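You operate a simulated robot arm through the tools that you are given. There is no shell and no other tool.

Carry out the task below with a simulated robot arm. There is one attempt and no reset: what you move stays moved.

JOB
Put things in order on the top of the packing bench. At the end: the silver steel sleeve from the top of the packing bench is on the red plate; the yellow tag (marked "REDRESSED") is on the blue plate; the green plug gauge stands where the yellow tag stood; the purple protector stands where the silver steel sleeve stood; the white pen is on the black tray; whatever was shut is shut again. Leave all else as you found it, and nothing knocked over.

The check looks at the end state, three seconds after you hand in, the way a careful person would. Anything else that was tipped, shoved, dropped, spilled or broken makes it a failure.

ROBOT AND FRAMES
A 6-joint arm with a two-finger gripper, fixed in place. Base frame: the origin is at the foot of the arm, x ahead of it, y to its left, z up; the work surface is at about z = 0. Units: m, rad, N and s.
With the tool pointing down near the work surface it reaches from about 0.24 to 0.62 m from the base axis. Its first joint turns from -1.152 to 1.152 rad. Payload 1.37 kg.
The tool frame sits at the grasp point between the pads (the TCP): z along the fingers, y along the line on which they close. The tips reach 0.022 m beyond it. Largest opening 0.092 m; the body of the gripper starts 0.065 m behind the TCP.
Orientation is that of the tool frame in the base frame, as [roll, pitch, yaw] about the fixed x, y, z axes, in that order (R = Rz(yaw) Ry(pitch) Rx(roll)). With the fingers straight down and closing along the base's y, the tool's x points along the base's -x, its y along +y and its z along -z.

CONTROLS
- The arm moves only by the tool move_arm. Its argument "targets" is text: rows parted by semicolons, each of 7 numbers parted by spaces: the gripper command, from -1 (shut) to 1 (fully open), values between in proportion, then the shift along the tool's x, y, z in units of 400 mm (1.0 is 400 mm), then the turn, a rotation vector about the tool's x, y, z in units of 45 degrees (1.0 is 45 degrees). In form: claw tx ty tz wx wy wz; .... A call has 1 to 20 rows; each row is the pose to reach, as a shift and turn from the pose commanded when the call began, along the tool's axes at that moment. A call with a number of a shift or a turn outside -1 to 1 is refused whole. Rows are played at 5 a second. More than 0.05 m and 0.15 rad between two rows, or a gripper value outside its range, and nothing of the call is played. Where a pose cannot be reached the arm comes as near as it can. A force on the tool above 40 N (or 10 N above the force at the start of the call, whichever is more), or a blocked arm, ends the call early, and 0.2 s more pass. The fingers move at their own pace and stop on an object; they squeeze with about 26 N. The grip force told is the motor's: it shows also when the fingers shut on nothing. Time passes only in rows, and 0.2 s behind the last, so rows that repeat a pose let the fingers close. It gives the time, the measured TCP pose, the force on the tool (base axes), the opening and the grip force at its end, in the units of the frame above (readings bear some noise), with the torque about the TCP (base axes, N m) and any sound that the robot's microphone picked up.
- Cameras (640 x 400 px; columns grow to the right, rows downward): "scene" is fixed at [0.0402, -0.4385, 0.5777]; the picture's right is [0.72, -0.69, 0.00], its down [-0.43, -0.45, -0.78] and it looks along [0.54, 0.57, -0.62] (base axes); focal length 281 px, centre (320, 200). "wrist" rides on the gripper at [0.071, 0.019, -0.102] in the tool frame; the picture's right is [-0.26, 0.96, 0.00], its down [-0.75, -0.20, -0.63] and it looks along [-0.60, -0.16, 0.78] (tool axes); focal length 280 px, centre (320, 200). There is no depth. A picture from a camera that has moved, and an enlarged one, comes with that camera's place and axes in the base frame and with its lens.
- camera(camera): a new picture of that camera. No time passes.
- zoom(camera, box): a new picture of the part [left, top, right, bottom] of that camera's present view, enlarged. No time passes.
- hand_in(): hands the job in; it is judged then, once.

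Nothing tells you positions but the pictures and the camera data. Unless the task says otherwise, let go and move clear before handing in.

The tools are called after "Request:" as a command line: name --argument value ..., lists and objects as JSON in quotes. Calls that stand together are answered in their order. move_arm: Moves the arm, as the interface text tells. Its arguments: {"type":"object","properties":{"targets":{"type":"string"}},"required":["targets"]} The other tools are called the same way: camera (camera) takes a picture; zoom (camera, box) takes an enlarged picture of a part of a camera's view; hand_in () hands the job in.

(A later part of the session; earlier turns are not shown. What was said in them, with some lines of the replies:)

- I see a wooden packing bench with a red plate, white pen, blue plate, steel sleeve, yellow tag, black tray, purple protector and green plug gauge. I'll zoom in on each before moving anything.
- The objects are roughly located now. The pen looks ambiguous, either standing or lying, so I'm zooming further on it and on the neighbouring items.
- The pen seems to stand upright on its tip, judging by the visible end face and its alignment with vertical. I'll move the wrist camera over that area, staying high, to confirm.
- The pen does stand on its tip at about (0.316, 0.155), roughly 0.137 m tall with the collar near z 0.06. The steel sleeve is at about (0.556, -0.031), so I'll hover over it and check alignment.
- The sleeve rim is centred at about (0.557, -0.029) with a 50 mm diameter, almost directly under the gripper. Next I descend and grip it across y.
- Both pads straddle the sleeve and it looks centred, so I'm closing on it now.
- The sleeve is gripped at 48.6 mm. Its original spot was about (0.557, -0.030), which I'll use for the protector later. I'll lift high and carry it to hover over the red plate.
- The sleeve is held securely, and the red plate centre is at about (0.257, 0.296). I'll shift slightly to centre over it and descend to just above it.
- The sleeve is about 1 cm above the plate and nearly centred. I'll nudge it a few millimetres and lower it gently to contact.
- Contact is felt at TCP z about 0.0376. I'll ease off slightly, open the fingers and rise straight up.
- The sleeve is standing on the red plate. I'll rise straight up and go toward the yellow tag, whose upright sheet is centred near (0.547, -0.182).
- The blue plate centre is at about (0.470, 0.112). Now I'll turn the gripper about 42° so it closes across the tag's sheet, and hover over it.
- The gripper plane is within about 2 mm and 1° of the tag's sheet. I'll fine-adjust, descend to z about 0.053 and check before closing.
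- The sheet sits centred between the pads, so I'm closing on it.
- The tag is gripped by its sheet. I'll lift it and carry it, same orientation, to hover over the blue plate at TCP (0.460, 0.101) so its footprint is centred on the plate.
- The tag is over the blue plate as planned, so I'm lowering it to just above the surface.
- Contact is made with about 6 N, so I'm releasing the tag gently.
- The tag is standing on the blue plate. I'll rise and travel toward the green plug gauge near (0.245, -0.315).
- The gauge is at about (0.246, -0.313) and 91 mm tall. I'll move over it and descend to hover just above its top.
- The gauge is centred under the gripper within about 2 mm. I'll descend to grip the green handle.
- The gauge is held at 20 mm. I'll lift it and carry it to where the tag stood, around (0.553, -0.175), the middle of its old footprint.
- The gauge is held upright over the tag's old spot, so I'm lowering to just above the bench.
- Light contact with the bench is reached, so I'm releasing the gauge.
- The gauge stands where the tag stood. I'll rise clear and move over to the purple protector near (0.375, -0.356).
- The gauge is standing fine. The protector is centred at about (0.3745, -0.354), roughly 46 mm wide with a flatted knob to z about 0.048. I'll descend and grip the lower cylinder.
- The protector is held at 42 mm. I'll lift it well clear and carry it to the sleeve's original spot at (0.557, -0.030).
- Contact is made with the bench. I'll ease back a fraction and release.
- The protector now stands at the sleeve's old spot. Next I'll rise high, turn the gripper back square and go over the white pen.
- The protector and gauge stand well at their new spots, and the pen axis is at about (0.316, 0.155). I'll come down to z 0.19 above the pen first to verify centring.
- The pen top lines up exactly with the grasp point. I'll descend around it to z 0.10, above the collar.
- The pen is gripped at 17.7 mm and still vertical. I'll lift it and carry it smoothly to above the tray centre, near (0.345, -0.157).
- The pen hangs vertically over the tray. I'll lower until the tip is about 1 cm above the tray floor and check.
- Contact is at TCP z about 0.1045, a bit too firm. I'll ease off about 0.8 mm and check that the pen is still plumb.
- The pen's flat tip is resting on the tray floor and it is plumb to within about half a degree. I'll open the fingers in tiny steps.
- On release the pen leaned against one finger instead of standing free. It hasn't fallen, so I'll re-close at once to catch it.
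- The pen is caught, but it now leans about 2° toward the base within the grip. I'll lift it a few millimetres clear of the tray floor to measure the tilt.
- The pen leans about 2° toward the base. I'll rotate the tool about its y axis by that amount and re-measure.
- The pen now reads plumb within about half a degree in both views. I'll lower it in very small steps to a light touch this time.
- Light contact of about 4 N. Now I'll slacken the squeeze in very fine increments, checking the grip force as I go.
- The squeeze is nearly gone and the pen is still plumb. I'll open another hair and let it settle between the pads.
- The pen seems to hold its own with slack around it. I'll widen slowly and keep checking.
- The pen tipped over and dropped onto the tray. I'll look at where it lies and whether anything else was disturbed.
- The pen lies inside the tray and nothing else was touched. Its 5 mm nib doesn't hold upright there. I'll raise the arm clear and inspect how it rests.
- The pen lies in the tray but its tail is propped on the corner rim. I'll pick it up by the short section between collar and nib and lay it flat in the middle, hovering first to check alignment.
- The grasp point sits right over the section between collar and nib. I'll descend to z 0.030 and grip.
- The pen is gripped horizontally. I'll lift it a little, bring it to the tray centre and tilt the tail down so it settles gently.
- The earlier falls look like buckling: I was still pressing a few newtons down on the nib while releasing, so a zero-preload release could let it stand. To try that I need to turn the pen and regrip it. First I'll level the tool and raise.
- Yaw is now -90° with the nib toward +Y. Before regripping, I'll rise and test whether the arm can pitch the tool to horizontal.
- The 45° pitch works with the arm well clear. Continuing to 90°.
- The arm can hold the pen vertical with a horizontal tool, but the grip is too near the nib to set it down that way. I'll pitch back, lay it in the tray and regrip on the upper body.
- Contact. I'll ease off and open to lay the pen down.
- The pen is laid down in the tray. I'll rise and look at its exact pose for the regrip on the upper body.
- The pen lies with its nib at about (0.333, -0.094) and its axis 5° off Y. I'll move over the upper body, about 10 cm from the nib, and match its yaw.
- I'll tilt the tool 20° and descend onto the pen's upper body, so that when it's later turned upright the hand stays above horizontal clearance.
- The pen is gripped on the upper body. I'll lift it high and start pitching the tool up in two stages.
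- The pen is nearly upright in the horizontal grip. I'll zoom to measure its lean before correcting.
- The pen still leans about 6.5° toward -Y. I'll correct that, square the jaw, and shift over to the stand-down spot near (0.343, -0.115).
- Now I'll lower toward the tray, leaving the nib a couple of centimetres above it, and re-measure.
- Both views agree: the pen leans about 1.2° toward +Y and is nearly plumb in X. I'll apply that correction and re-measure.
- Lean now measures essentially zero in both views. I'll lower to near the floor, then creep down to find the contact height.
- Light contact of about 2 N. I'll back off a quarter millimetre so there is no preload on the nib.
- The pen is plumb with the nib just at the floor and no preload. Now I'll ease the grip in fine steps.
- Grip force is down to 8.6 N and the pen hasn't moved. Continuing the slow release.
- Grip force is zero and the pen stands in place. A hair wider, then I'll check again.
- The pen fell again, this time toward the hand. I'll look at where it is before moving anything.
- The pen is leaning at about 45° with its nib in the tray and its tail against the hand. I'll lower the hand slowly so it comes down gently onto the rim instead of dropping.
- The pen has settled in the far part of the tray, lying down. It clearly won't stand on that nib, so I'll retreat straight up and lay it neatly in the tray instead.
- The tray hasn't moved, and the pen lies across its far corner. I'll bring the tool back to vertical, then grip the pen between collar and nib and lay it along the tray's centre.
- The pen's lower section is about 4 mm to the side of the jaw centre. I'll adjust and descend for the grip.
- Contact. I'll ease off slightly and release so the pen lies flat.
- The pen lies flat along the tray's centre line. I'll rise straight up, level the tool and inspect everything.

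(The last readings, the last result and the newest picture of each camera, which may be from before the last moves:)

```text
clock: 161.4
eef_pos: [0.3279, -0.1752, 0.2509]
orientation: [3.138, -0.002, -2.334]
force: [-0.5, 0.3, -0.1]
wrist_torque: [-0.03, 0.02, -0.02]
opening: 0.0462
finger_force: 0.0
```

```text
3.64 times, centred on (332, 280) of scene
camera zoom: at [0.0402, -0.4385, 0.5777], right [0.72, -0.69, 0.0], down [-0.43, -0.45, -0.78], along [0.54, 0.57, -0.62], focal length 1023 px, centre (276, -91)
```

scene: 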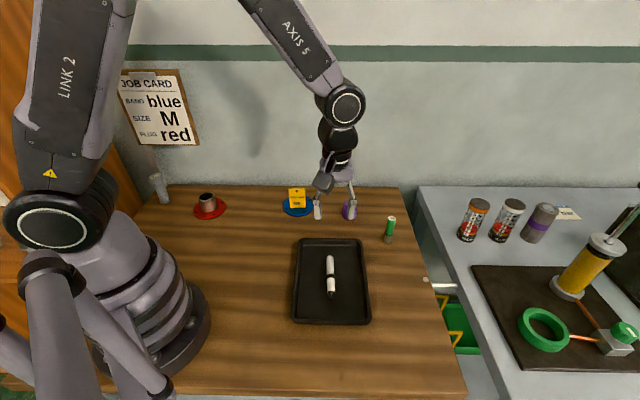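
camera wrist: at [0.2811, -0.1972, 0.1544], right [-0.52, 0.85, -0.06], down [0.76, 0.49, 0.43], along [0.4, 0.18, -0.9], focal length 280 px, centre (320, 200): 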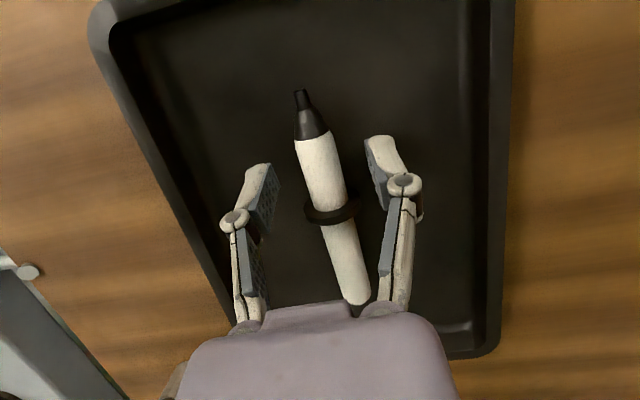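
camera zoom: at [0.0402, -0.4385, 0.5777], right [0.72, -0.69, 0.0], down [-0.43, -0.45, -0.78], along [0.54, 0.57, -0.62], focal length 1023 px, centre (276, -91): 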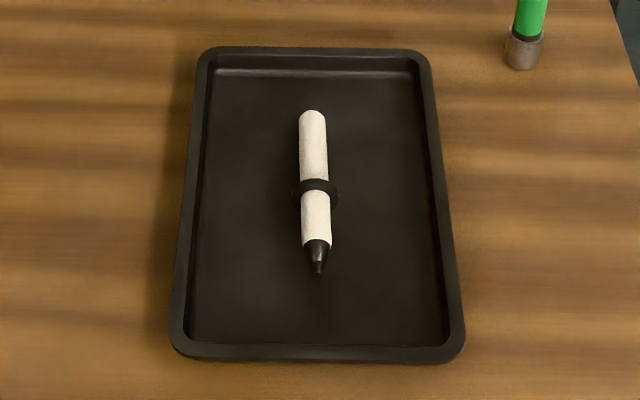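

The pen lies neatly in the middle of the tray and the tray hasn't moved. I'll move the arm to a clear, high pose and check every object.

Request:
move_arm --targets "0.2 0 0 -0.08 0 0 0; 0.2 -0.0735 0.0287 -0.125 0 0 0.165; 0.2 -0.147 0.0573 -0.125 0 0 0.33; 0.2 -0.2204 0.086 -0.125 0 0 0.5; 0.2 -0.294 0.1147 -0.125 0 0 0.66; 0.2 -0.367 0.143 -0.125 0 0 0.83; 0.2 -0.4408 0.172 -0.125 0 0 1; 0.2 -0.4408 0.172 -0.125 0 0 1"

Request:
camera --camera "scene"

Request:
camera --camera "wrist"

Request:
zoom --camera "scene" --box '[140, 160, 300, 260]'

Request:
zoom --camera "scene" --box '[270, 170, 430, 270]'

Request:
zoom --camera "scene" --box '[420, 180, 640, 380]'

```text
clock: 163.2
eef_pos: [0.4005, -0.0005, 0.3008]
orientation: [-3.14, -0.004, -3.121]
force: [-0.7, -0.6, -0.5]
wrist_torque: [0.0, 0.01, 0.01]
opening: 0.0551
finger_force: 0.0
```

```text
taken
```

scene: 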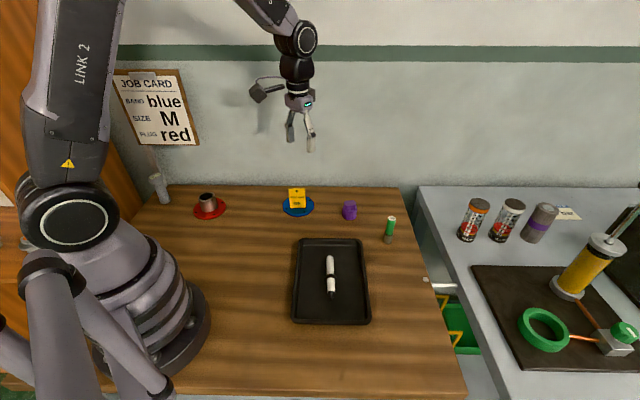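

```text
taken
camera wrist: at [0.3292, 0.0163, 0.4039], right [0.24, 0.97, 0.0], down [0.76, -0.19, 0.62], along [0.6, -0.15, -0.78], focal length 280 px, centre (320, 200)
```

wrist: 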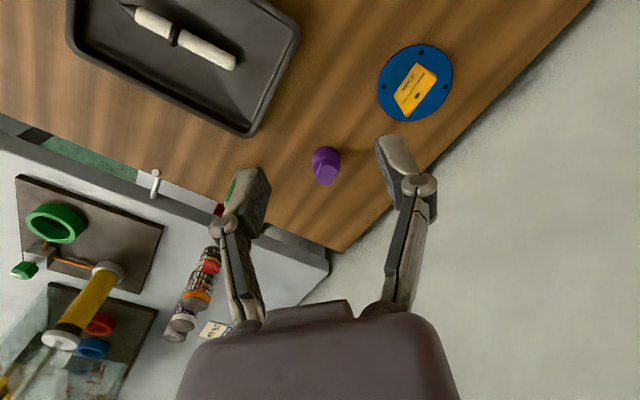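

```text
4.00 times, centred on (220, 210) of scene
camera zoom: at [0.0402, -0.4384, 0.5777], right [0.72, -0.69, 0.0], down [-0.43, -0.45, -0.78], along [0.54, 0.57, -0.62], focal length 1126 px, centre (720, 160)
```

zoom: 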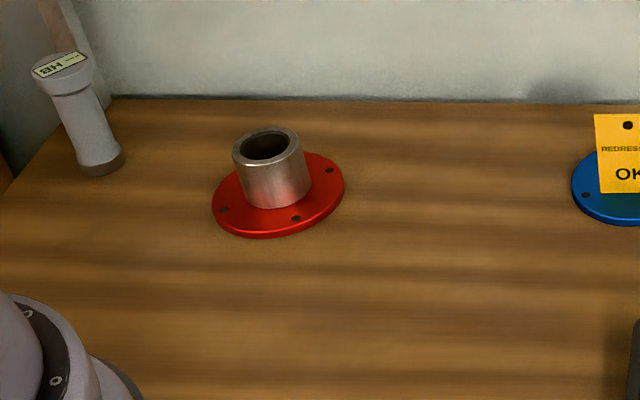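

```text
4.00 times, centred on (350, 220) of scene
camera zoom: at [0.0402, -0.4384, 0.5777], right [0.72, -0.69, 0.0], down [-0.43, -0.45, -0.78], along [0.54, 0.57, -0.62], focal length 1126 px, centre (200, 120)
```

zoom: 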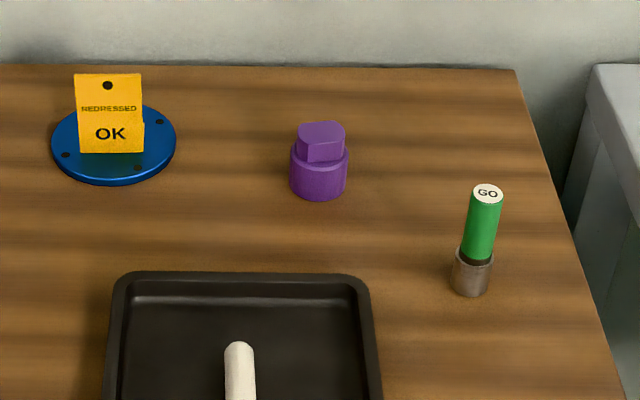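

```text
2.00 times, centred on (530, 280) of scene
camera zoom: at [0.0402, -0.4384, 0.5777], right [0.72, -0.69, 0.0], down [-0.43, -0.45, -0.78], along [0.54, 0.57, -0.62], focal length 563 px, centre (-100, 40)
```

zoom: 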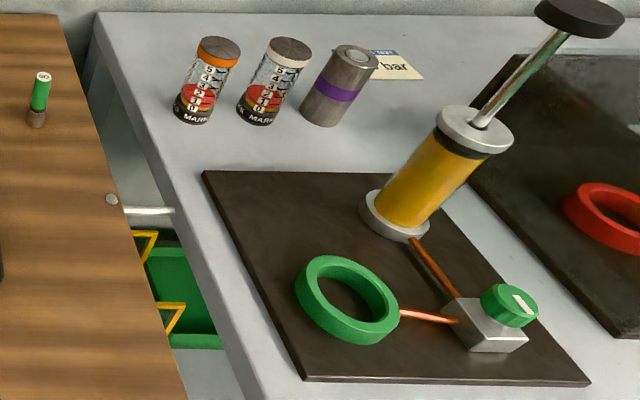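

Everything on the bench is where the job asks, and nothing else looks disturbed:
- **Sleeve:** on the red plate.
- **Yellow tag:** standing on the blue plate.
- **Plug gauge:** standing at the tag's old spot.
- **Protector:** standing at the sleeve's old spot.
- **Pen:** on the black tray, lying flat along the centre. It stood on its nib at the start, but it fell over each of the three times I tried to stand it in the tray, so I laid it down.

Nothing needed opening, so nothing had to be shut. The gripper is empty and clear, so I'm handing in.

Request:
hand_in

```text
The job is handed in.
```

I handed the job in with every item where you asked, but the white pen is lying on the black tray instead of standing.

- **Sleeve:** it stands on the red plate.
- **Yellow tag:** it stands on the blue plate.
- **Green plug gauge:** it stands where the tag stood.
- **Purple protector:** it stands where the sleeve stood.
- **White pen:** it started out standing on its nib. I tried three times to stand it in the tray, and it toppled each time I let go. One of those times it came down across the tray's corner rim. I then laid it flat along the middle of the tray. If "nothing knocked over" includes the pen, this could count against the job.

Nothing had to be opened, so there was nothing to shut again. In the last pictures the tray was in its original place and nothing else on or beside the bench looked disturbed. The arm had let go and was clear of everything.
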